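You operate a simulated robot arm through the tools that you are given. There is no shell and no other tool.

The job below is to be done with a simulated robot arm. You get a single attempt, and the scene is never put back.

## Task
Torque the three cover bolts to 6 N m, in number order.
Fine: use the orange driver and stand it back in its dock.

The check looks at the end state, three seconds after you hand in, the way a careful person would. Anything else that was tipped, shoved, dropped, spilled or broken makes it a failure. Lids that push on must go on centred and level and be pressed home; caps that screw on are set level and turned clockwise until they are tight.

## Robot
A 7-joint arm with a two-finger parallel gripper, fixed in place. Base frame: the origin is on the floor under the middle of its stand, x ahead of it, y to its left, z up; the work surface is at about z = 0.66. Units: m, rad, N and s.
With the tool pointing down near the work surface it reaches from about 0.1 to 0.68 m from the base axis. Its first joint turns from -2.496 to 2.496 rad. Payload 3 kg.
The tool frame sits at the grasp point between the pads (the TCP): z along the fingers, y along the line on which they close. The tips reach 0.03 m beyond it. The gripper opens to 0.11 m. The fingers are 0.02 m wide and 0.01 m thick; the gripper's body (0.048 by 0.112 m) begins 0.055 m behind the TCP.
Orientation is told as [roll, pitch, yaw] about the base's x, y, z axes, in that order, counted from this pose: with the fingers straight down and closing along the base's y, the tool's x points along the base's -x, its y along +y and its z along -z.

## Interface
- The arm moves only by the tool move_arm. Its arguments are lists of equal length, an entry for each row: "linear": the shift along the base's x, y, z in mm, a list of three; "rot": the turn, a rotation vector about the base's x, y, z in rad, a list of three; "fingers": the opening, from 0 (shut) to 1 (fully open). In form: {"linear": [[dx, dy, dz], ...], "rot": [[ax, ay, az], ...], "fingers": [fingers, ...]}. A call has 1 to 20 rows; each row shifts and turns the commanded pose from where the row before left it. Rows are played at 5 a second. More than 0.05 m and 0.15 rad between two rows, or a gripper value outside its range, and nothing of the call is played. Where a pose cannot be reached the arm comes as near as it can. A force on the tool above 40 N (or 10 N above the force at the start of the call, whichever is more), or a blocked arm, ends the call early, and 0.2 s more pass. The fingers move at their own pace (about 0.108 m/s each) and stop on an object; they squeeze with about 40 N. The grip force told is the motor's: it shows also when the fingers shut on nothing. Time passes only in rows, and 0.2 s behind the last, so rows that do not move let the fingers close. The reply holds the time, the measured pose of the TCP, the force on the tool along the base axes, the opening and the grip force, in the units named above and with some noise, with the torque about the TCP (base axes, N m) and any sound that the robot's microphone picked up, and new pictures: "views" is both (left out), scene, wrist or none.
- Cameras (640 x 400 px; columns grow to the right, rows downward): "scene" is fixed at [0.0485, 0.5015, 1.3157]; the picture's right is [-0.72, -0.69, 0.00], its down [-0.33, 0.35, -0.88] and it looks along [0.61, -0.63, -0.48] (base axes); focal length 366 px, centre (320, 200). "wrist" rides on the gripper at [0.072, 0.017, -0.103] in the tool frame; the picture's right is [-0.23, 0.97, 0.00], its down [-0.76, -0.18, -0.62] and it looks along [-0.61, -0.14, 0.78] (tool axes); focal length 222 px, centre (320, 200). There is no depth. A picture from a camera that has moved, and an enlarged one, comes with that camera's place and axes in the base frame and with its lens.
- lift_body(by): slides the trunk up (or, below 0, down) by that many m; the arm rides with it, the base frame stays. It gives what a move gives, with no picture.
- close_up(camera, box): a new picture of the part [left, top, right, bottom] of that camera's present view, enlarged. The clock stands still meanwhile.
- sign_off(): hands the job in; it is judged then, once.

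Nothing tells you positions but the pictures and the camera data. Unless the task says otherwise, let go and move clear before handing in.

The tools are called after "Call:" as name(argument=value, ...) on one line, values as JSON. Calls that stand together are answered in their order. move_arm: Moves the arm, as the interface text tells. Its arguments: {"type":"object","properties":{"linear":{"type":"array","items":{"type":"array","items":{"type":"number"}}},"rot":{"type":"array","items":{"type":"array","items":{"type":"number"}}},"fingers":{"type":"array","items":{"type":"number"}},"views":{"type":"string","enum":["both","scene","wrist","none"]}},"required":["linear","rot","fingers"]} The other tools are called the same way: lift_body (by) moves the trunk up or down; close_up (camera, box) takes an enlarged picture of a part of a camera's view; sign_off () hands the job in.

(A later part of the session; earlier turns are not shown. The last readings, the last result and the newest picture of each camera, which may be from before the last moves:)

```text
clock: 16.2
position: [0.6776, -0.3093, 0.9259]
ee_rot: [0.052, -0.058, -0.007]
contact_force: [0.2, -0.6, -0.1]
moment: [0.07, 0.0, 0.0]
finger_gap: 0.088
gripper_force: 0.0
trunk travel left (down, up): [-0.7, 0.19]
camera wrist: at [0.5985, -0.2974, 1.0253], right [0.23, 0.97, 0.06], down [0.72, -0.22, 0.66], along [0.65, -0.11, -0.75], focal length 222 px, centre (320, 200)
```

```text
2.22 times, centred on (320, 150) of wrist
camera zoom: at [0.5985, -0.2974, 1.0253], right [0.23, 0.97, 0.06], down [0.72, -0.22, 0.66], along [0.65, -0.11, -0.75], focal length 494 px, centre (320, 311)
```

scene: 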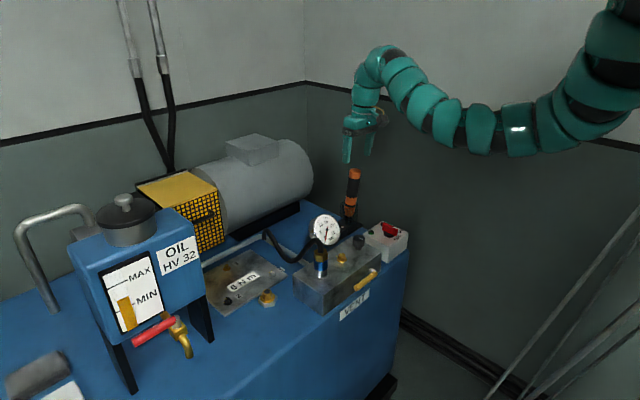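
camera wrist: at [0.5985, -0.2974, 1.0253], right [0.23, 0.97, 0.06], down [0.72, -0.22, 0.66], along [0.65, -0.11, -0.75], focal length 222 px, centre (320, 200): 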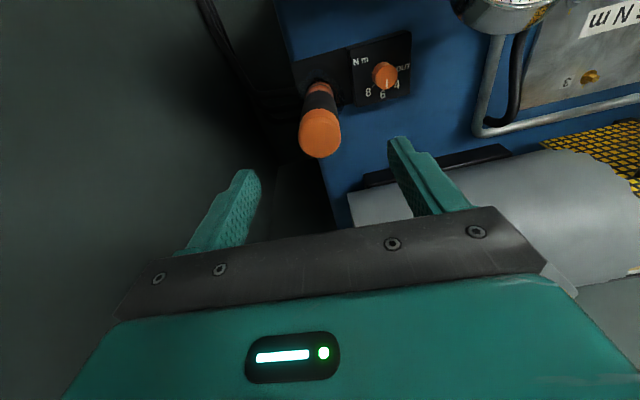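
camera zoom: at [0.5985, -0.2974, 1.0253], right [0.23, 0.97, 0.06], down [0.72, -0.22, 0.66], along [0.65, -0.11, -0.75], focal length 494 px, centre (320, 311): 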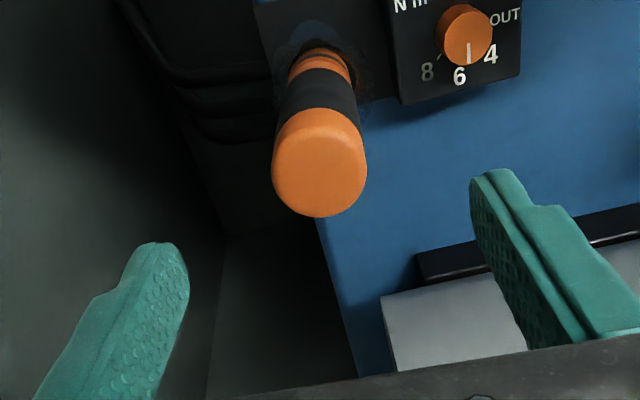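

The driver is centred between the fingers and lies along the tool axis. I'll descend along that axis and close on the handle.

Call:
move_arm(linear=[[1.4, 1.25, -24], [1.4, 1.25, -24], [1.4, 1.25, -24], [1.4, 1.25, -24], [0, 0, 0], [0, 0, 0], [0, 0, 0], [0, 0, 0]], rot=[[0, 0, 0], [0, 0, 0], [0, 0, 0], [0, 0, 0], [0, 0, 0], [0, 0, 0], [0, 0, 0], [0, 0, 0]], fingers=[0.8, 0.8, 0.8, 0.8, 0.8, 0.2, 0.2, 0.2])

Call:
close_up(camera="scene", box=[310, 110, 400, 240])

Call:
close_up(camera="wrist", box=[210, 60, 430, 240])

```text
clock: 18.0
position: [0.6807, -0.3024, 0.8275]
ee_rot: [0.052, -0.057, -0.006]
contact_force: [-0.1, -2.1, 0.0]
moment: [-0.37, 0.03, -0.03]
finger_gap: 0.0343
gripper_force: 40.1
trunk travel left (down, up): [-0.7, 0.19]
camera wrist: at [0.6028, -0.292, 0.9282], right [0.23, 0.97, 0.06], down [0.72, -0.21, 0.66], along [0.65, -0.11, -0.75], focal length 222 px, centre (320, 200)
```

scene: 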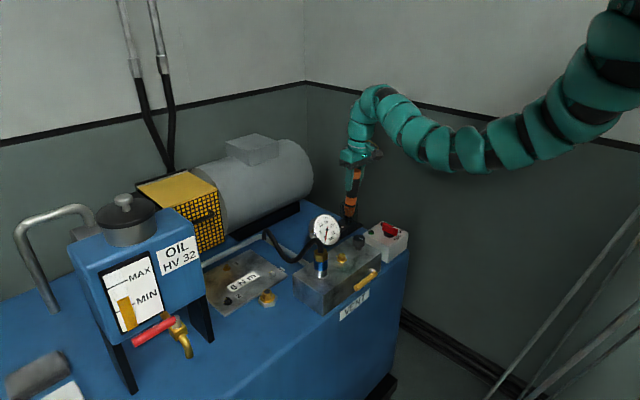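
wrist: 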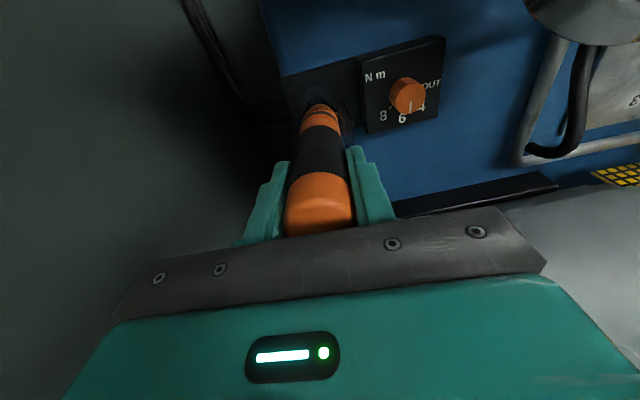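

```text
3.08 times, centred on (355, 175) of scene
camera zoom: at [0.0485, 0.5015, 1.3157], right [-0.72, -0.69, 0.0], down [-0.33, 0.35, -0.88], along [0.61, -0.63, -0.48], focal length 1126 px, centre (212, 277)
```

zoom: 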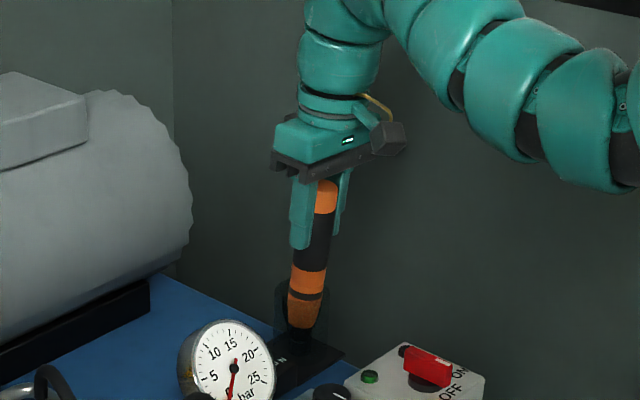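

```text
2.22 times, centred on (320, 150) of wrist
camera zoom: at [0.6028, -0.292, 0.9282], right [0.23, 0.97, 0.06], down [0.72, -0.21, 0.66], along [0.65, -0.11, -0.75], focal length 494 px, centre (320, 311)
```

zoom: 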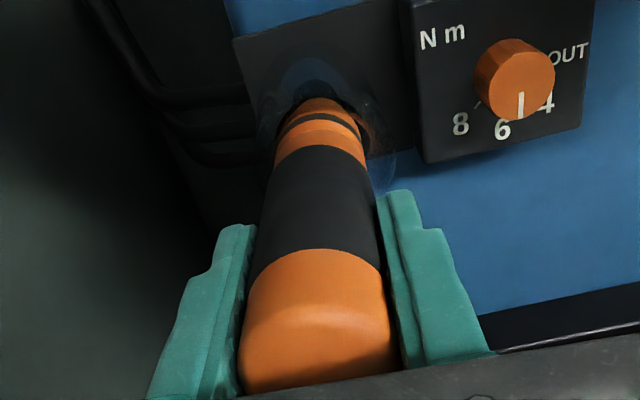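

I have the handle, 34 mm gap with about 40 N. I'll lift it along its own axis out of the cup, then straighten the tool.

Call:
move_arm(linear=[[-0.6, -0.5, 10], [-1.2, -1.1, 20], [-1.7, -1.6, 30], [-1.7, -1.6, 30], [-1.2, -1.1, 20], [0, 0, 0], [0, 0, 0]], rot=[[0, 0, 0], [0, 0, 0], [0, 0, 0], [0, 0, 0], [0, 0, 0], [-0.026, 0.028, 0.003], [-0.026, 0.029, 0.003]], fingers=[0.2, 0.2, 0.2, 0.2, 0.2, 0.2, 0.2])

Call:
close_up(camera="scene", box=[300, 80, 400, 240])

Call:
close_up(camera="wrist", box=[210, 40, 430, 240])

```text
clock: 19.6
position: [0.68, -0.3085, 0.9363]
ee_rot: [-0.001, 0.001, 0.002]
contact_force: [-0.3, 0.1, -3.2]
moment: [-0.01, 0.01, 0.01]
finger_gap: 0.034
gripper_force: 40.5
out of reach, approached as far as the arm can: row 5
trunk travel left (down, up): [-0.7, 0.19]
camera wrist: at [0.608, -0.2928, 1.0397], right [0.23, 0.97, 0.0], down [0.76, -0.18, 0.62], along [0.61, -0.14, -0.78], focal length 222 px, centre (320, 200)
```

scene: 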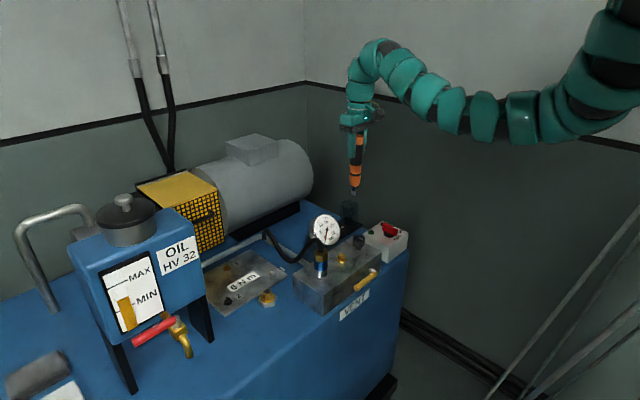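
wrist: 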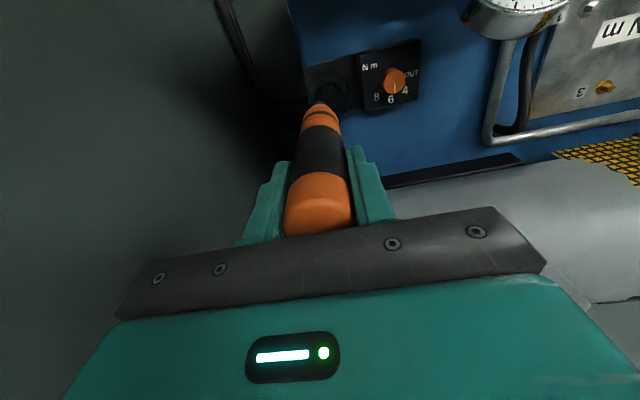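

```text
2.50 times, centred on (350, 160) of scene
camera zoom: at [0.0485, 0.5015, 1.3157], right [-0.72, -0.69, 0.0], down [-0.33, 0.35, -0.88], along [0.61, -0.63, -0.48], focal length 915 px, centre (245, 300)
```

zoom: 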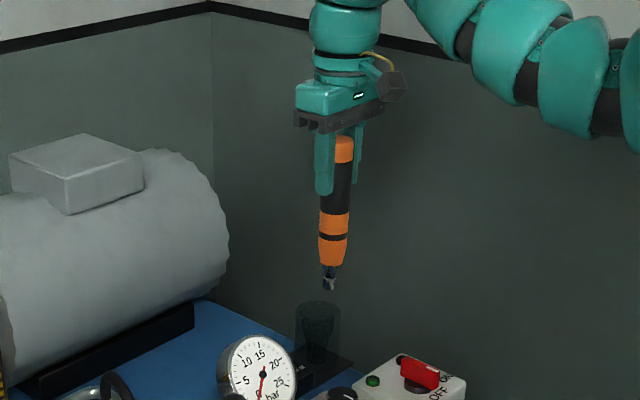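

```text
2.00 times, centred on (320, 140) of wrist
camera zoom: at [0.608, -0.2928, 1.0397], right [0.23, 0.97, 0.0], down [0.76, -0.18, 0.62], along [0.61, -0.14, -0.78], focal length 444 px, centre (320, 320)
```

zoom: 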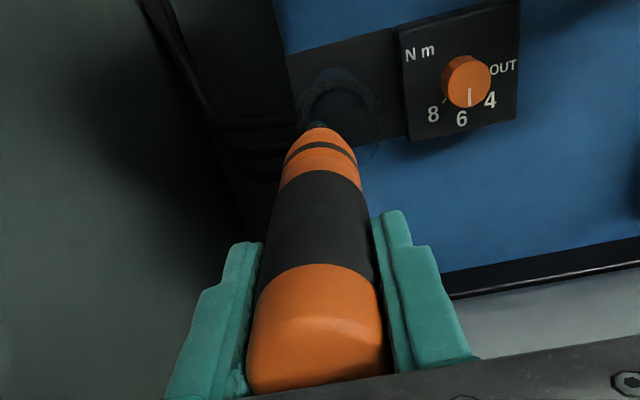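

The driver is out and vertical, with its bit about 0.162 m below the TCP. I'll raise the trunk so the bit clears the gauge, then carry it over to bolt 1.

Call:
lift_body(by=0.08)

Call:
move_arm(linear=[[-1, 30, 0], [-1, 44, 0], [-1, 44, 0], [-1, 44, 0], [-1, 44, 0], [-1, 44, 0], [-1, 44, 0], [-1, 36, 0], [0, 19, 0]], rot=[[0, 0, 0], [0, 0, 0], [0, 0, 0], [0, 0, 0], [0, 0, 0], [0, 0, 0], [0, 0, 0], [0, 0, 0], [0, 0, 0]], fingers=[0.2, 0.2, 0.2, 0.2, 0.2, 0.2, 0.2, 0.2, 0.2])

Call:
close_up(camera="scene", box=[180, 120, 340, 320])

Call:
close_up(camera="wrist", box=[220, 20, 420, 200])

```text
clock: 20.7
position: [0.6794, -0.3075, 1.0157]
ee_rot: [0.001, 0.0, -0.001]
contact_force: [0.4, 0.7, -3.4]
moment: [0.02, 0.0, -0.01]
finger_gap: 0.0342
gripper_force: 40.4
trunk travel left (down, up): [-0.78, 0.11]
```

```text
clock: 22.7
position: [0.6844, 0.0364, 1.008]
ee_rot: [0.0, -0.002, 0.0]
contact_force: [-0.5, 0.2, -3.3]
moment: [-0.01, 0.0, -0.02]
finger_gap: 0.0343
gripper_force: 39.8
out of reach, approached as far as the arm can: row 1, 2, 4
trunk travel left (down, up): [-0.78, 0.11]
camera wrist: at [0.6129, 0.053, 1.1107], right [0.23, 0.97, 0.0], down [0.76, -0.18, 0.62], along [0.61, -0.14, -0.78], focal length 222 px, centre (320, 200)
```

scene: 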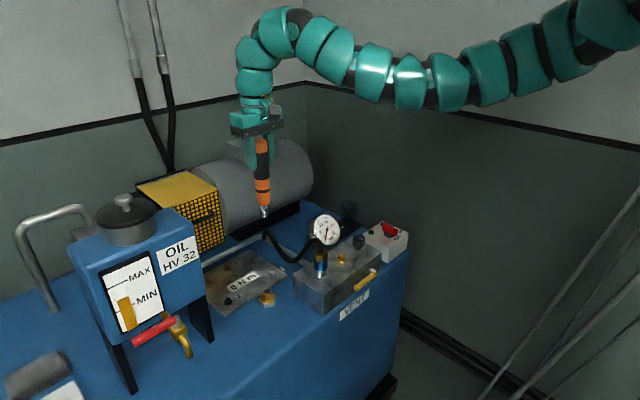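
wrist: 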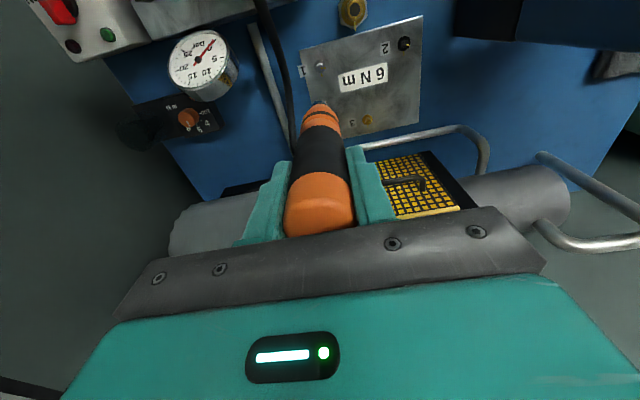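

```text
2.00 times, centred on (260, 220) of scene
camera zoom: at [0.0485, 0.5015, 1.3157], right [-0.72, -0.69, 0.0], down [-0.33, 0.35, -0.88], along [0.61, -0.63, -0.48], focal length 732 px, centre (440, 160)
```

zoom: 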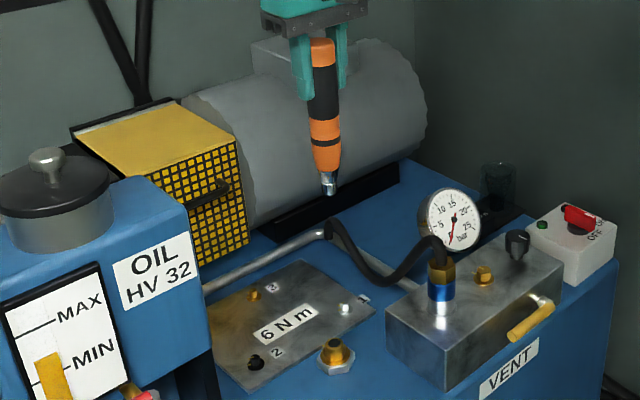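

```text
2.22 times, centred on (320, 110) of wrist
camera zoom: at [0.6129, 0.053, 1.1107], right [0.23, 0.97, 0.0], down [0.76, -0.18, 0.62], along [0.61, -0.14, -0.78], focal length 494 px, centre (320, 400)
```

zoom: 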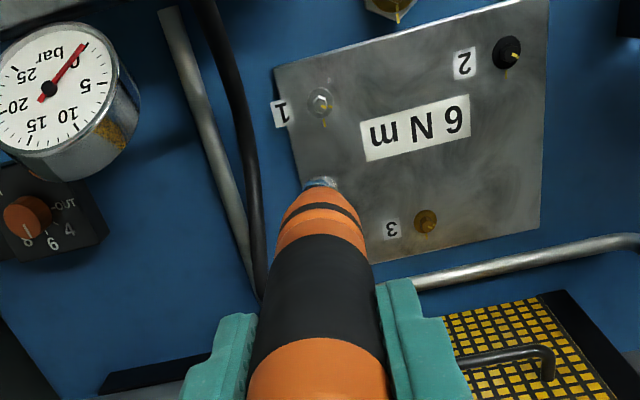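

The bit is directly under the TCP. Bolt positions now average to 1: (0.670, 0.041), 2: (0.671, 0.180) and 3: (0.781, 0.111). I'll descend over bolt 1 and stop a little above it to check alignment.

Call:
move_arm(linear=[[0, 2, -40], [-7, 2.6, -40], [-7.4, 0, -35], [0, 0, -20]], rot=[[0, 0, 0], [0, 0, 0], [0, 0, 0], [0, 0, 0]], fingers=[0.2, 0.2, 0.2, 0.2])

Call:
close_up(camera="scene", box=[220, 180, 320, 310])

Call:
close_up(camera="wrist", box=[270, 60, 390, 150])

```text
clock: 23.7
position: [0.6722, 0.0421, 0.8743]
ee_rot: [-0.001, -0.002, 0.0]
contact_force: [0.5, -0.4, -3.7]
moment: [-0.01, 0.01, -0.01]
finger_gap: 0.0343
gripper_force: 39.9
trunk travel left (down, up): [-0.78, 0.11]
camera wrist: at [0.5996, 0.0574, 0.9773], right [0.23, 0.97, 0.0], down [0.76, -0.18, 0.63], along [0.61, -0.14, -0.78], focal length 222 px, centre (320, 200)
```

scene: 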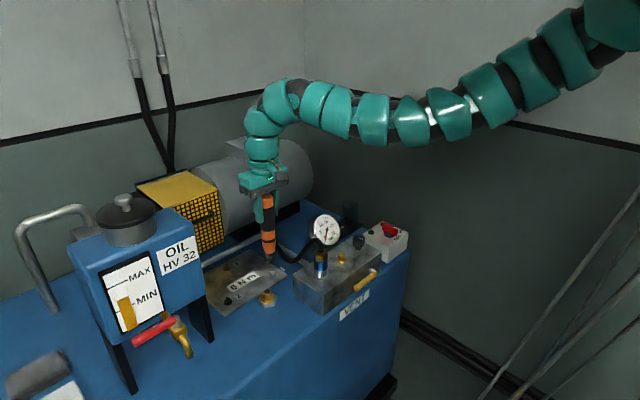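
wrist: 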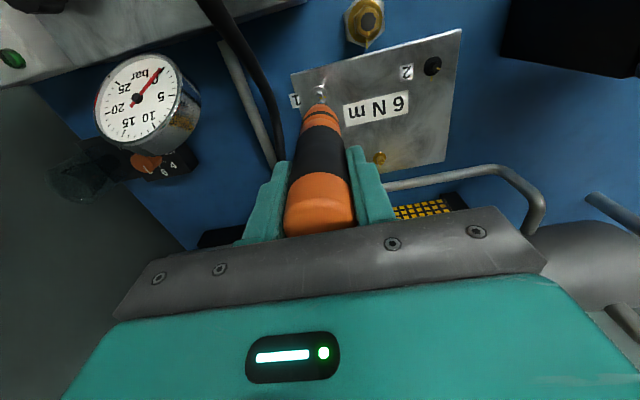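

```text
3.08 times, centred on (270, 245) of scene
camera zoom: at [0.0485, 0.5015, 1.3157], right [-0.72, -0.69, 0.0], down [-0.33, 0.35, -0.88], along [0.61, -0.63, -0.48], focal length 1126 px, centre (474, 62)
```

zoom: 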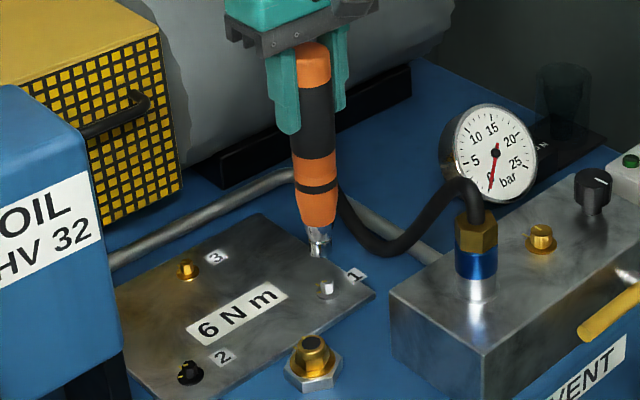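

```text
4.44 times, centred on (330, 105) of wrist
camera zoom: at [0.5996, 0.0574, 0.9773], right [0.23, 0.97, 0.0], down [0.76, -0.18, 0.63], along [0.61, -0.14, -0.78], focal length 987 px, centre (276, 622)
```

zoom: 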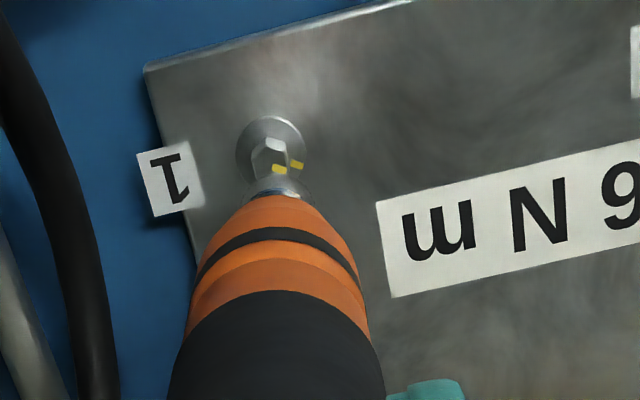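

The bit hangs just above bolt 1, and the bolt looks offset only about 1 mm. I'll enlarge once more to check the bit end against the head.

Call:
close_up(camera="wrist", box=[305, 75, 350, 115])

Call:
close_up(camera="scene", box=[250, 230, 295, 290])

```text
10.00 times, centred on (328, 95) of wrist
camera zoom: at [0.5996, 0.0574, 0.9773], right [0.23, 0.97, 0.0], down [0.76, -0.18, 0.63], along [0.61, -0.14, -0.78], focal length 2221 px, centre (245, 1250)
```

zoom: 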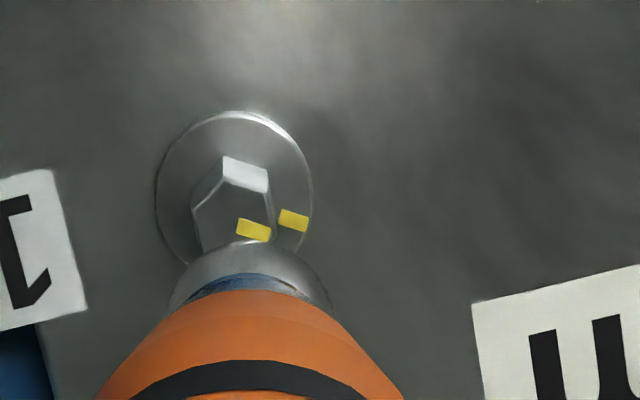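

```text
6.67 times, centred on (272, 260) of scene
camera zoom: at [0.0485, 0.5015, 1.3157], right [-0.72, -0.69, 0.0], down [-0.33, 0.35, -0.88], along [0.61, -0.63, -0.48], focal length 2439 px, centre (637, -200)
```

zoom: 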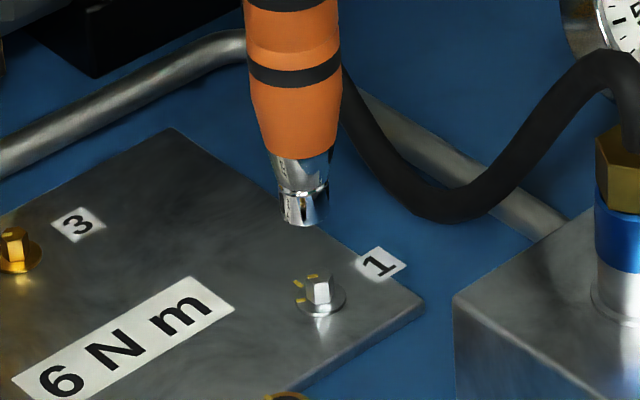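

The scene view shows the bit a few millimetres beyond the bolt in +x. I'll shift back about 4 mm, lower to just above the head, and compare again.

Call:
move_arm(linear=[[-4, -0.5, 0], [0, 0, -8], [0, 0, -6]], rot=[[0, 0, 0], [0, 0, 0], [0, 0, 0]], fingers=[0.2, 0.2, 0.2], views="none")

Call:
close_up(camera="wrist", box=[305, 75, 350, 115])

Call:
close_up(camera="scene", box=[250, 230, 295, 290])

```text
clock: 24.5
position: [0.6675, 0.0442, 0.8588]
ee_rot: [0.0, 0.0, 0.0]
contact_force: [0.3, -0.1, -2.5]
moment: [0.0, 0.02, 0.02]
finger_gap: 0.0342
gripper_force: 40.0
trunk travel left (down, up): [-0.78, 0.11]
```

```text
10.00 times, centred on (328, 95) of wrist
camera zoom: at [0.595, 0.0591, 0.9618], right [0.23, 0.97, 0.0], down [0.76, -0.18, 0.62], along [0.61, -0.14, -0.78], focal length 2221 px, centre (245, 1250)
```

zoom: 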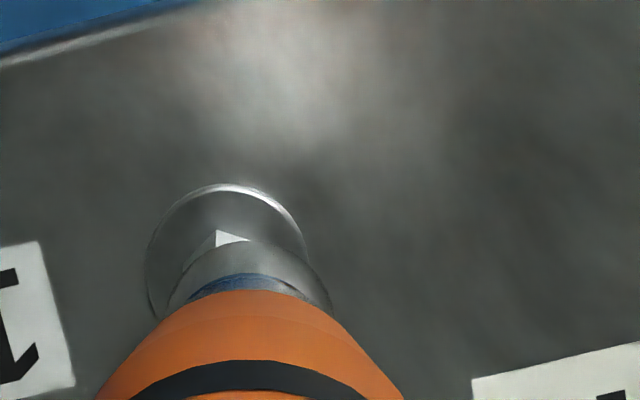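

```text
6.67 times, centred on (272, 260) of scene
camera zoom: at [0.0485, 0.5015, 1.3157], right [-0.72, -0.69, 0.0], down [-0.33, 0.35, -0.88], along [0.61, -0.63, -0.48], focal length 2439 px, centre (637, -200)
```

zoom: 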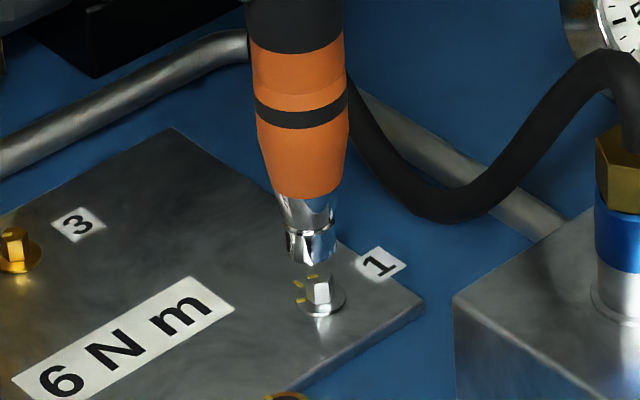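

The bit still sits about 2 mm in +x and 2 mm in +y from the bolt, with a gap of about 5 mm. I'll correct that and check again.

Call:
move_arm(linear=[[-2, -2, 0], [0, 0, 0]], rot=[[0, 0, 0], [0, 0, 0]], fingers=[0.2, 0.2], views="none")

Call:
close_up(camera="wrist", box=[305, 75, 350, 115])

Call:
close_up(camera="scene", box=[250, 240, 290, 290])

```text
clock: 25.1
position: [0.6647, 0.041, 0.8577]
ee_rot: [0.001, -0.001, 0.002]
contact_force: [0.1, 0.6, -2.1]
moment: [0.0, 0.01, 0.0]
finger_gap: 0.0341
gripper_force: 40.2
trunk travel left (down, up): [-0.78, 0.11]
```

```text
10.00 times, centred on (328, 95) of wrist
camera zoom: at [0.5931, 0.057, 0.9615], right [0.23, 0.97, 0.0], down [0.76, -0.18, 0.62], along [0.61, -0.14, -0.78], focal length 2221 px, centre (245, 1250)
```

zoom: 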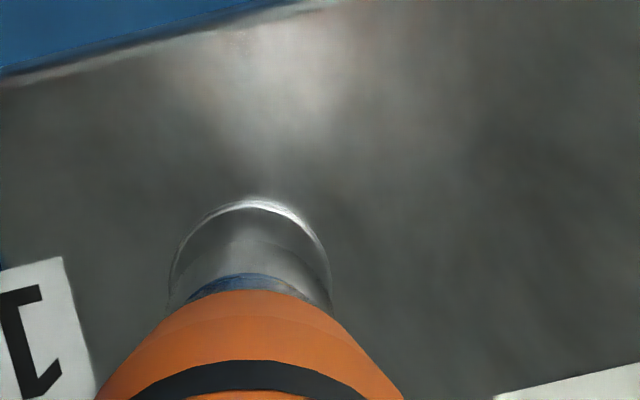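

```text
8.00 times, centred on (270, 265) of scene
camera zoom: at [0.0485, 0.5015, 1.3157], right [-0.72, -0.69, 0.0], down [-0.33, 0.35, -0.88], along [0.61, -0.63, -0.48], focal length 2927 px, centre (720, -320)
```

zoom: 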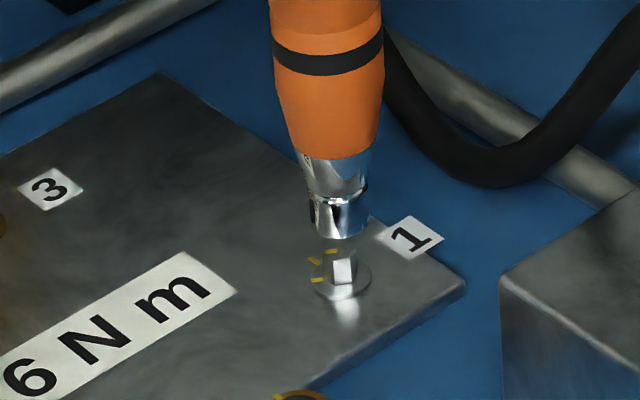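

Both views now show the bit concentric with bolt 1, with a gap of about 7 mm. I'll lower gently onto the head while watching the force.

Call:
move_arm(linear=[[0, 0, -3], [0, 0, -3], [0, 0, -2], [0, 0, -2]], rot=[[0, 0, 0], [0, 0, 0], [0, 0, 0], [0, 0, 0]], fingers=[0.2, 0.2, 0.2, 0.2], views="none")

Call:
close_up(camera="scene", box=[250, 240, 290, 290])

```text
clock: 26.1
position: [0.6639, 0.041, 0.8485]
ee_rot: [0.0, -0.002, 0.001]
contact_force: [-0.9, 0.8, -3.5]
moment: [0.01, 0.0, -0.02]
finger_gap: 0.0343
gripper_force: 40.0
trunk travel left (down, up): [-0.78, 0.11]
```

```text
8.00 times, centred on (270, 265) of scene
camera zoom: at [0.0485, 0.5015, 1.3157], right [-0.72, -0.69, 0.0], down [-0.33, 0.35, -0.88], along [0.61, -0.63, -0.48], focal length 2927 px, centre (720, -320)
```

zoom: 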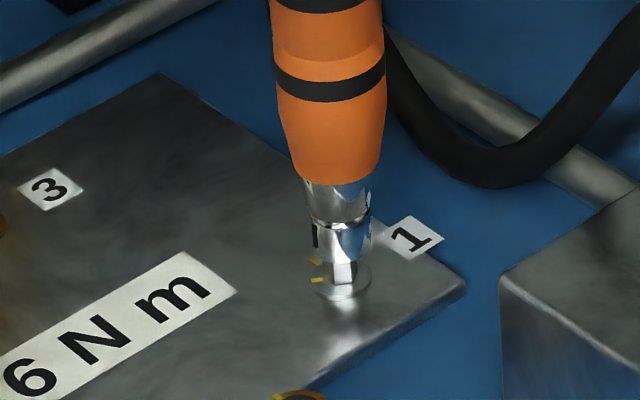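

Still no contact and the bit is in line with the head. I'll keep going down in small steps.

Call:
move_arm(linear=[[0, 0, -2], [0, 0, -1.5], [0, 0, -1.5], [0, 0, -1]], rot=[[0, 0, 0], [0, 0, 0], [0, 0, 0], [0, 0, 0]], fingers=[0.2, 0.2, 0.2, 0.2], views="none")

Call:
close_up(camera="scene", box=[250, 240, 290, 290])

Call:
close_up(camera="wrist", box=[305, 75, 350, 115])

```text
clock: 27.1
position: [0.6646, 0.0417, 0.8424]
ee_rot: [0.0, -0.003, 0.002]
contact_force: [-1.0, -1.9, 2.5]
moment: [-0.26, 0.16, -0.01]
finger_gap: 0.0344
gripper_force: 39.9
trunk travel left (down, up): [-0.78, 0.11]
```

```text
8.00 times, centred on (270, 265) of scene
camera zoom: at [0.0485, 0.5015, 1.3157], right [-0.72, -0.69, 0.0], down [-0.33, 0.35, -0.88], along [0.61, -0.63, -0.48], focal length 2927 px, centre (720, -320)
```

zoom: 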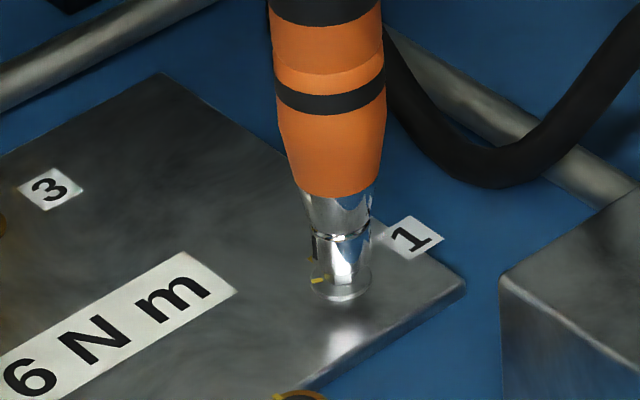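

```text
10.00 times, centred on (328, 95) of wrist
camera zoom: at [0.5927, 0.0573, 0.9464], right [0.23, 0.97, 0.0], down [0.76, -0.18, 0.62], along [0.61, -0.14, -0.78], focal length 2221 px, centre (245, 1250)
```

zoom: 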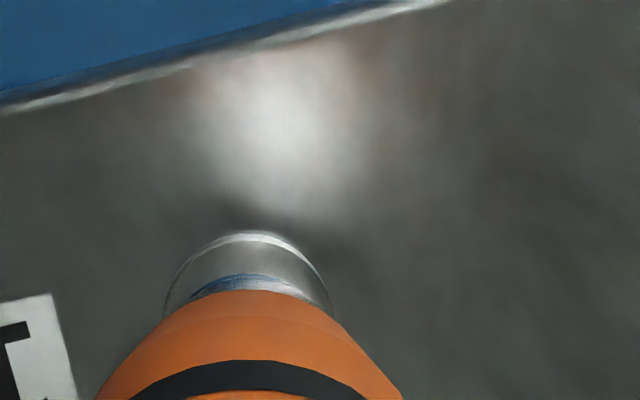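

The socket has gone over the head and contact is starting (about 6 N). I'll press a little more and hold, listening for the driver.

Call:
move_arm(linear=[[0, 0, -1], [0, 0, -1], [0, 0, 0], [0, 0, 0], [0, 0, 0]], rot=[[0, 0, 0], [0, 0, 0], [0, 0, 0], [0, 0, 0], [0, 0, 0]], fingers=[0.2, 0.2, 0.2, 0.2, 0.2], views="none")

Call:
close_up(camera="scene", box=[250, 240, 290, 290])

```text
clock: 28.3
position: [0.6657, 0.0406, 0.8392]
ee_rot: [-0.001, -0.002, -0.001]
contact_force: [6.8, 1.3, -4.5]
moment: [0.19, -1.13, 0.0]
finger_gap: 0.0342
gripper_force: 39.9
trunk travel left (down, up): [-0.78, 0.11]
```

```text
8.00 times, centred on (270, 265) of scene
camera zoom: at [0.0485, 0.5015, 1.3157], right [-0.72, -0.69, 0.0], down [-0.33, 0.35, -0.88], along [0.61, -0.63, -0.48], focal length 2927 px, centre (720, -320)
```

zoom: 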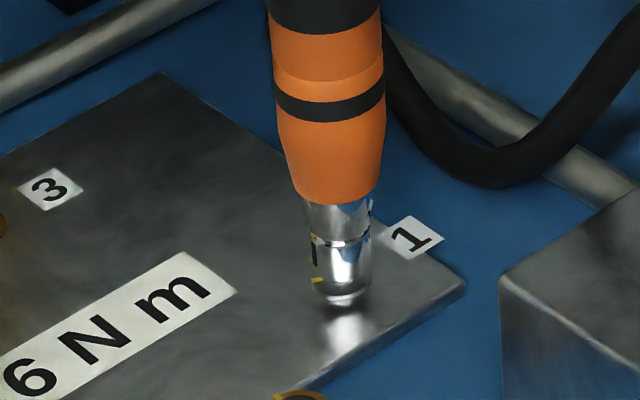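

The socket dropped further onto the head and there's a small sideways load in x. I'll ease +x by 1 mm and press down until the axial force builds.

Call:
move_arm(linear=[[1, 0, -0.5], [0, 0, -1], [0, 0, -1], [0, 0, 0], [0, 0, 0]], rot=[[0, 0, 0], [0, 0, 0], [0, 0, 0], [0, 0, 0], [0, 0, 0]], fingers=[0.2, 0.2, 0.2, 0.2, 0.2], views="none")

Call:
close_up(camera="scene", box=[250, 240, 290, 290])

```text
clock: 29.5
position: [0.6662, 0.0414, 0.8368]
ee_rot: [0.001, -0.001, 0.003]
contact_force: [-0.3, 0.1, -3.1]
moment: [-0.01, -0.04, 0.03]
finger_gap: 0.0344
gripper_force: 40.0
trunk travel left (down, up): [-0.78, 0.11]
```

```text
8.00 times, centred on (270, 265) of scene
camera zoom: at [0.0485, 0.5015, 1.3157], right [-0.72, -0.69, 0.0], down [-0.33, 0.35, -0.88], along [0.61, -0.63, -0.48], focal length 2927 px, centre (720, -320)
```

zoom: 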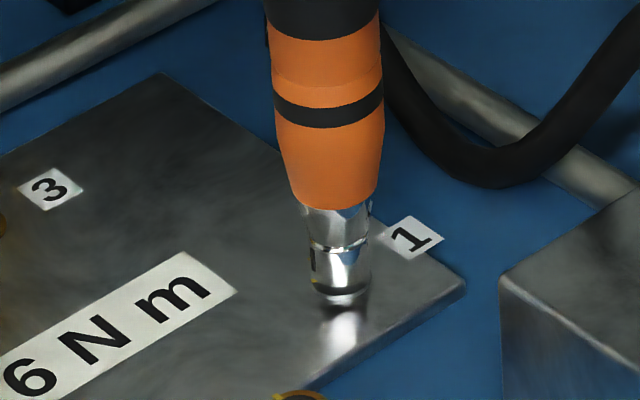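

The side load is gone and the socket is well down on the head. I'll continue pressing in 1 mm steps.

Call:
move_arm(linear=[[0, 0, -1], [0, 0, -1], [0, 0, -1], [0, 0, 0], [0, 0, 0]], rot=[[0, 0, 0], [0, 0, 0], [0, 0, 0], [0, 0, 0], [0, 0, 0]], fingers=[0.2, 0.2, 0.2, 0.2, 0.2], views="none")

Call:
close_up(camera="scene", box=[250, 240, 290, 290])

Call:
close_up(camera="wrist", box=[275, 70, 375, 150])

```text
clock: 30.7
position: [0.6663, 0.0409, 0.8327]
ee_rot: [-0.002, -0.002, 0.002]
contact_force: [-0.3, -0.1, -2.9]
moment: [0.01, -0.04, -0.01]
finger_gap: 0.0341
gripper_force: 40.1
trunk travel left (down, up): [-0.78, 0.11]
```

```text
8.00 times, centred on (270, 265) of scene
camera zoom: at [0.0485, 0.5015, 1.3157], right [-0.72, -0.69, 0.0], down [-0.33, 0.35, -0.88], along [0.61, -0.63, -0.48], focal length 2927 px, centre (720, -320)
```

zoom: 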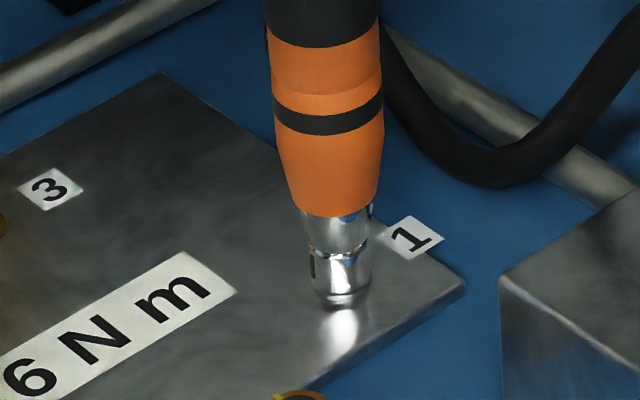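

```text
5.00 times, centred on (325, 110) of wrist
camera zoom: at [0.5943, 0.0576, 0.9378], right [0.23, 0.97, 0.0], down [0.76, -0.18, 0.62], along [0.61, -0.14, -0.78], focal length 1111 px, centre (295, 650)
```

zoom: 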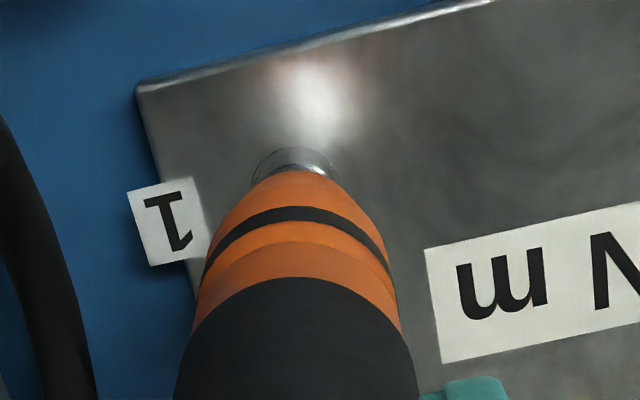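

Still moving freely in z, with the rim close to the flange. I'll continue in small steps.

Call:
move_arm(linear=[[0, 0, -1], [0, 0, -1], [0, 0, -1], [0, 0, 0], [0, 0, 0]], rot=[[0, 0, 0], [0, 0, 0], [0, 0, 0], [0, 0, 0], [0, 0, 0]], fingers=[0.2, 0.2, 0.2, 0.2, 0.2], views="none")

Call:
close_up(camera="scene", box=[250, 240, 290, 290])

```text
clock: 31.9
position: [0.6662, 0.0415, 0.832]
ee_rot: [0.0, -0.001, 0.002]
contact_force: [-0.9, 1.2, 1.8]
moment: [0.08, 0.16, -0.01]
finger_gap: 0.0342
gripper_force: 40.0
trunk travel left (down, up): [-0.78, 0.11]
```

```text
8.00 times, centred on (270, 265) of scene
camera zoom: at [0.0485, 0.5015, 1.3157], right [-0.72, -0.69, 0.0], down [-0.33, 0.35, -0.88], along [0.61, -0.63, -0.48], focal length 2927 px, centre (720, -320)
```

zoom: 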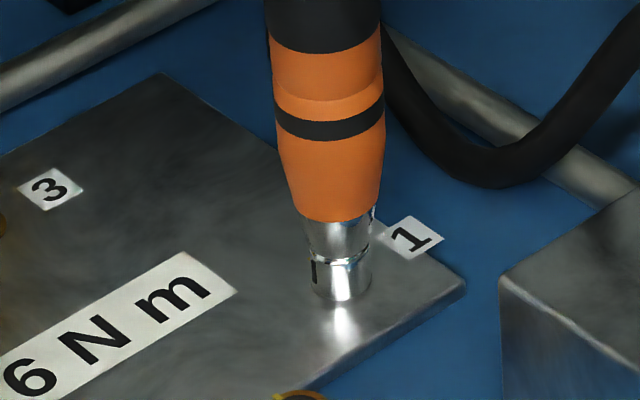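

The socket is bottoming out now. I'll press harder and hold, listening for the driver.

Call:
move_arm(linear=[[0, 0, -1.5], [0, 0, -1.5], [0, 0, 0], [0, 0, 0], [0, 0, 0], [0, 0, 0]], rot=[[0, 0, 0], [0, 0, 0], [0, 0, 0], [0, 0, 0], [0, 0, 0], [0, 0, 0]], fingers=[0.2, 0.2, 0.2, 0.2, 0.2, 0.2], views="scene")

Call:
close_up(camera="scene", box=[250, 240, 290, 290])

```text
clock: 33.3
position: [0.6648, 0.042, 0.8303]
ee_rot: [0.0, -0.007, -0.001]
contact_force: [4.0, 0.7, 36.9]
moment: [0.0, -0.42, -0.02]
finger_gap: 0.0342
gripper_force: 39.6
trunk travel left (down, up): [-0.78, 0.11]
```

scene: 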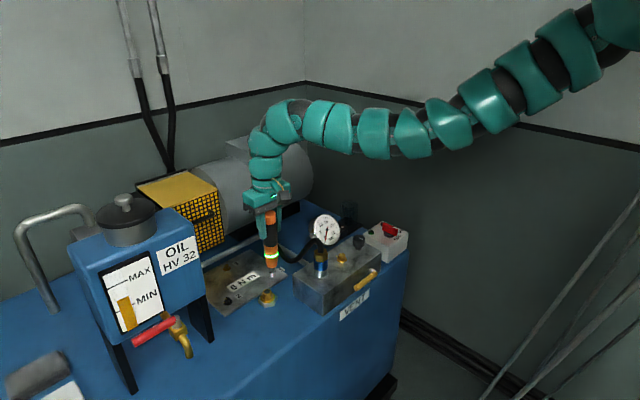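

```text
8.00 times, centred on (270, 265) of scene
camera zoom: at [0.0485, 0.5015, 1.3157], right [-0.72, -0.69, 0.0], down [-0.33, 0.35, -0.88], along [0.61, -0.63, -0.48], focal length 2927 px, centre (720, -320)
```

zoom: 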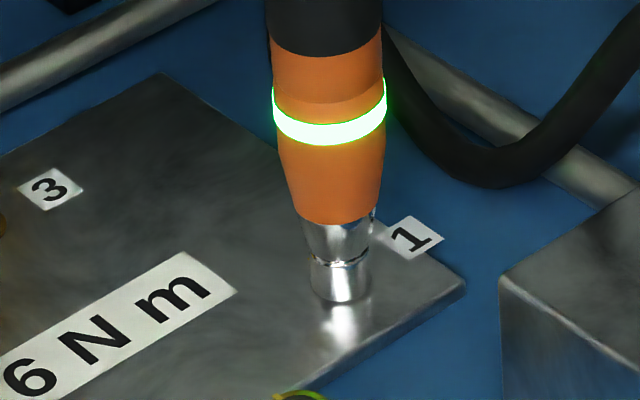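

The ring on the driver has lit green under about 40 N of push. I'll hold without moving and see whether the light changes or any sound comes.

Call:
move_arm(linear=[[0, 0, 0], [0, 0, 0], [0, 0, 0], [0, 0, 0], [0, 0, 0]], rot=[[0, 0, 0], [0, 0, 0], [0, 0, 0], [0, 0, 0], [0, 0, 0]], fingers=[0.2, 0.2, 0.2, 0.2, 0.2], views="none")

Call:
close_up(camera="scene", box=[250, 220, 300, 290])

Call:
close_up(camera="wrist", box=[275, 70, 375, 150])

```text
clock: 34.5
position: [0.663, 0.0411, 0.8316]
ee_rot: [0.0, -0.007, -0.001]
contact_force: [5.8, 0.4, 44.6]
moment: [0.02, -0.7, 0.0]
finger_gap: 0.0341
gripper_force: 39.9
trunk travel left (down, up): [-0.78, 0.11]
```

```text
5.71 times, centred on (275, 255) of scene
camera zoom: at [0.0485, 0.5015, 1.3157], right [-0.72, -0.69, 0.0], down [-0.33, 0.35, -0.88], along [0.61, -0.63, -0.48], focal length 2091 px, centre (577, -114)
```

zoom: 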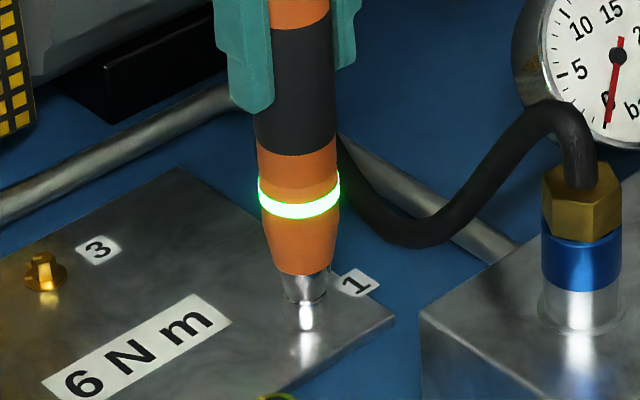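

```text
5.00 times, centred on (325, 110) of wrist
camera zoom: at [0.5913, 0.0576, 0.9343], right [0.23, 0.97, 0.0], down [0.76, -0.18, 0.63], along [0.61, -0.14, -0.78], focal length 1111 px, centre (295, 650)
```

zoom: 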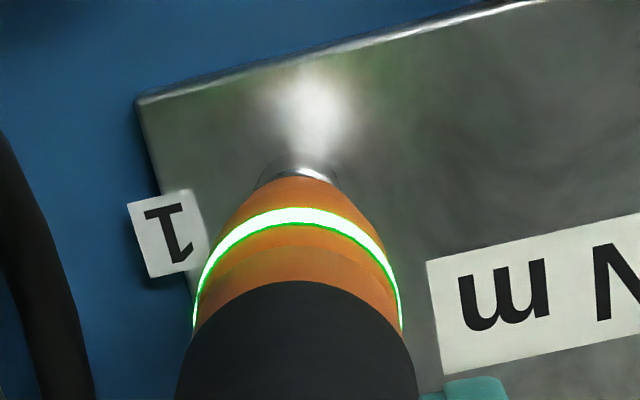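

The ring stays steadily green. I'll lift off and inspect bolt 1 and the ring.

Call:
move_arm(linear=[[0, 0, 2], [0, 0, 3], [0, 0, 8], [0, 0, 12], [0, 0, 15]], rot=[[0, 0, 0], [0, 0, 0], [0, 0, 0], [0, 0, 0], [0, 0, 0]], fingers=[0.2, 0.2, 0.2, 0.2, 0.2], views="none")

Call:
close_up(camera="scene", box=[235, 220, 295, 310])

Call:
close_up(camera="wrist", box=[290, 60, 360, 120])

```text
clock: 35.7
position: [0.665, 0.0419, 0.8684]
ee_rot: [0.001, 0.003, 0.002]
contact_force: [0.0, 0.5, -3.5]
moment: [0.01, -0.02, 0.03]
finger_gap: 0.034
gripper_force: 40.0
trunk travel left (down, up): [-0.78, 0.11]
```

```text
4.44 times, centred on (265, 265) of scene
camera zoom: at [0.0485, 0.5015, 1.3157], right [-0.72, -0.69, 0.0], down [-0.33, 0.35, -0.88], along [0.61, -0.63, -0.48], focal length 1626 px, centre (564, -89)
```

zoom: 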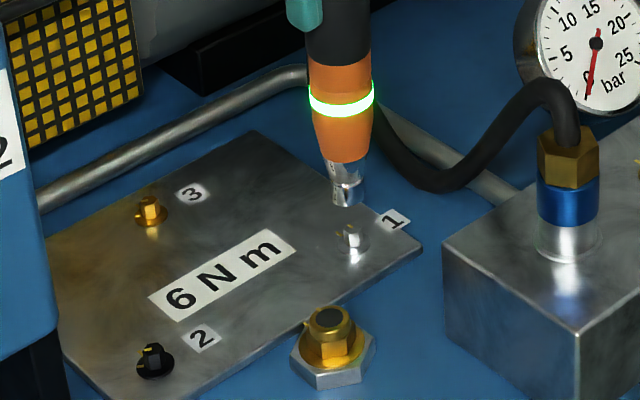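

```text
6.67 times, centred on (325, 90) of wrist
camera zoom: at [0.5931, 0.0583, 0.9714], right [0.23, 0.97, 0.0], down [0.76, -0.18, 0.62], along [0.61, -0.14, -0.78], focal length 1481 px, centre (287, 933)
```

zoom: 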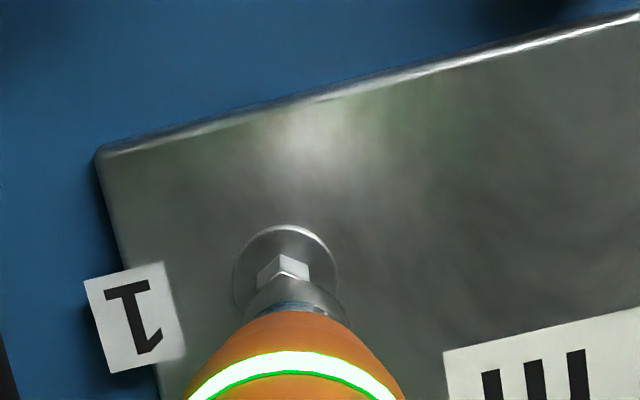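

Bolt 1's hex has turned. I'll zoom in on it to see its witness mark.

Call:
close_up(camera="scene", box=[262, 255, 292, 285])

Call:
close_up(camera="scene", box=[215, 285, 245, 315])

Call:
close_up(camera="scene", box=[215, 250, 245, 280])

```text
13.33 times, centred on (277, 270) of scene
camera zoom: at [0.0485, 0.5015, 1.3157], right [-0.72, -0.69, 0.0], down [-0.33, 0.35, -0.88], along [0.61, -0.63, -0.48], focal length 4878 px, centre (893, -733)
```

zoom: 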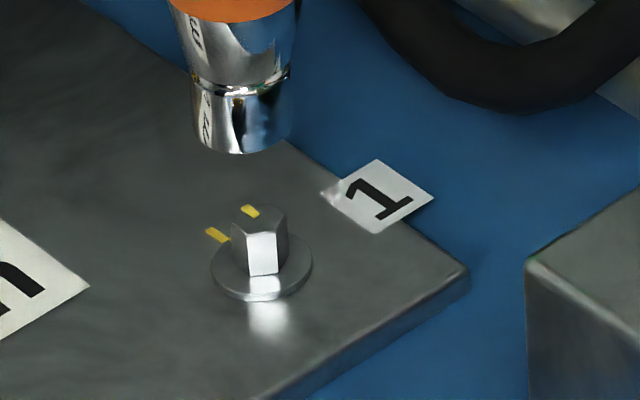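

```text
13.33 times, centred on (230, 300) of scene
camera zoom: at [0.0485, 0.5015, 1.3157], right [-0.72, -0.69, 0.0], down [-0.33, 0.35, -0.88], along [0.61, -0.63, -0.48], focal length 4878 px, centre (1520, -1133)
```

zoom: 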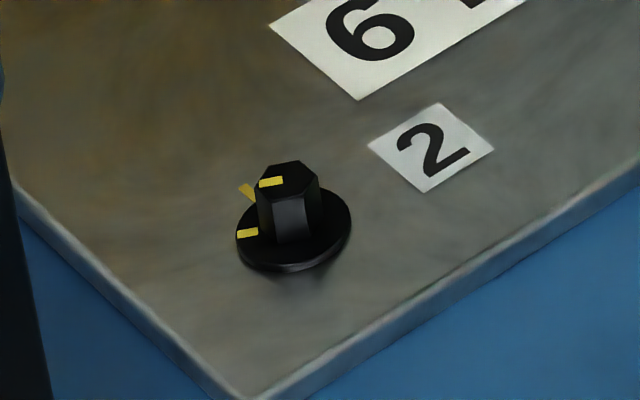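

```text
13.33 times, centred on (230, 265) of scene
camera zoom: at [0.0485, 0.5015, 1.3157], right [-0.72, -0.69, 0.0], down [-0.33, 0.35, -0.88], along [0.61, -0.63, -0.48], focal length 4878 px, centre (1520, -667)
```

zoom: 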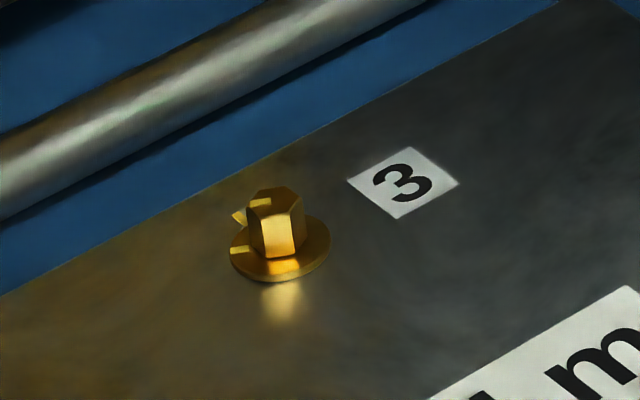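

Bolt 1's head mark now lines up with the plate mark, so it's done. Next is bolt 2, about 139 mm further in +y, so I'll move across at this height and check alignment.

Call:
move_arm(linear=[[0, 15, 12], [0, 40, 0], [0, 40, 0], [0.5, 35, 0], [0.5, 8.5, 0], [0, 0, -10]], rot=[[0, 0, 0], [0, 0, 0], [0, 0, 0], [0, 0, 0], [0, 0, 0], [0, 0, 0]], fingers=[0.2, 0.2, 0.2, 0.2, 0.2, 0.2])

Call:
close_up(camera="wrist", box=[305, 75, 350, 115])

Call:
close_up(camera="scene", box=[205, 260, 255, 320])

```text
clock: 37.1
position: [0.6628, 0.1777, 0.8736]
ee_rot: [0.001, -0.003, 0.0]
contact_force: [0.1, 0.1, -4.1]
moment: [0.04, 0.02, 0.02]
finger_gap: 0.0342
gripper_force: 40.5
out of reach, approached as far as the arm can: row 6
trunk travel left (down, up): [-0.78, 0.11]
camera wrist: at [0.5903, 0.1943, 0.9778], right [0.23, 0.97, 0.0], down [0.76, -0.18, 0.62], along [0.61, -0.14, -0.78], focal length 222 px, centre (320, 200)
```

scene: 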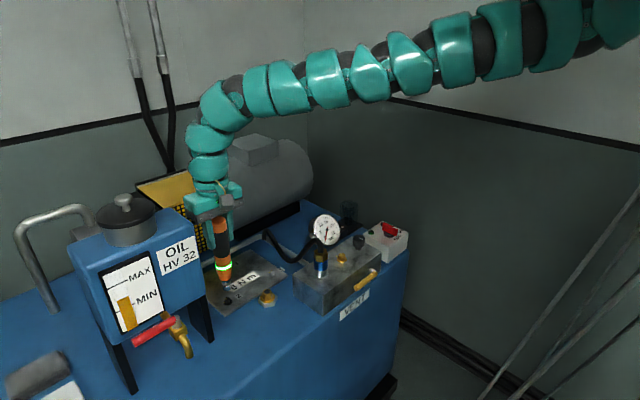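
wrist: 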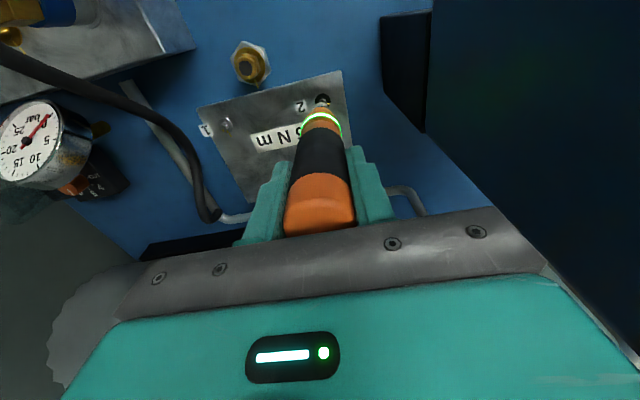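

```text
10.00 times, centred on (328, 95) of wrist
camera zoom: at [0.5903, 0.1943, 0.9778], right [0.23, 0.97, 0.0], down [0.76, -0.18, 0.62], along [0.61, -0.14, -0.78], focal length 2221 px, centre (245, 1250)
```

zoom: 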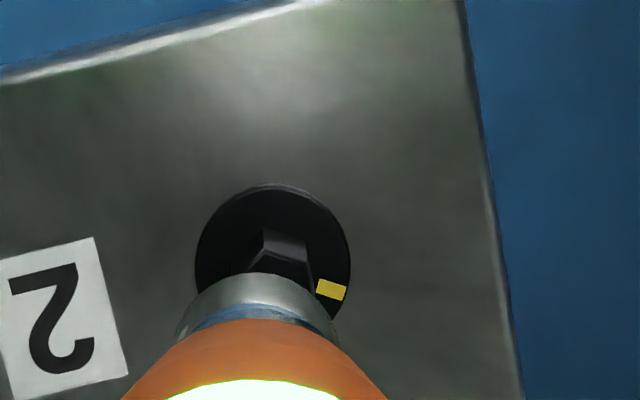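

```text
6.67 times, centred on (230, 290) of scene
camera zoom: at [0.0485, 0.5015, 1.3157], right [-0.72, -0.69, 0.0], down [-0.33, 0.35, -0.88], along [0.61, -0.63, -0.48], focal length 2439 px, centre (920, -400)
```

zoom: 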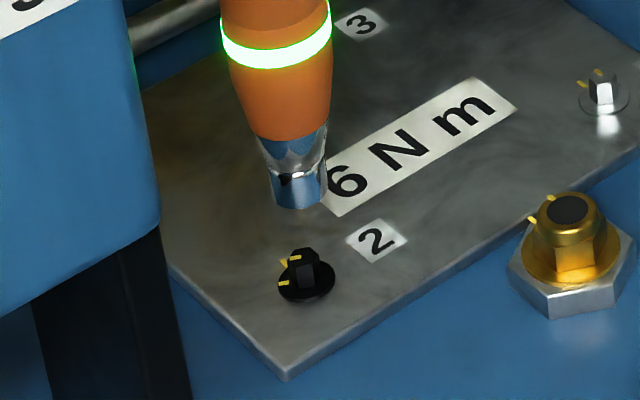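

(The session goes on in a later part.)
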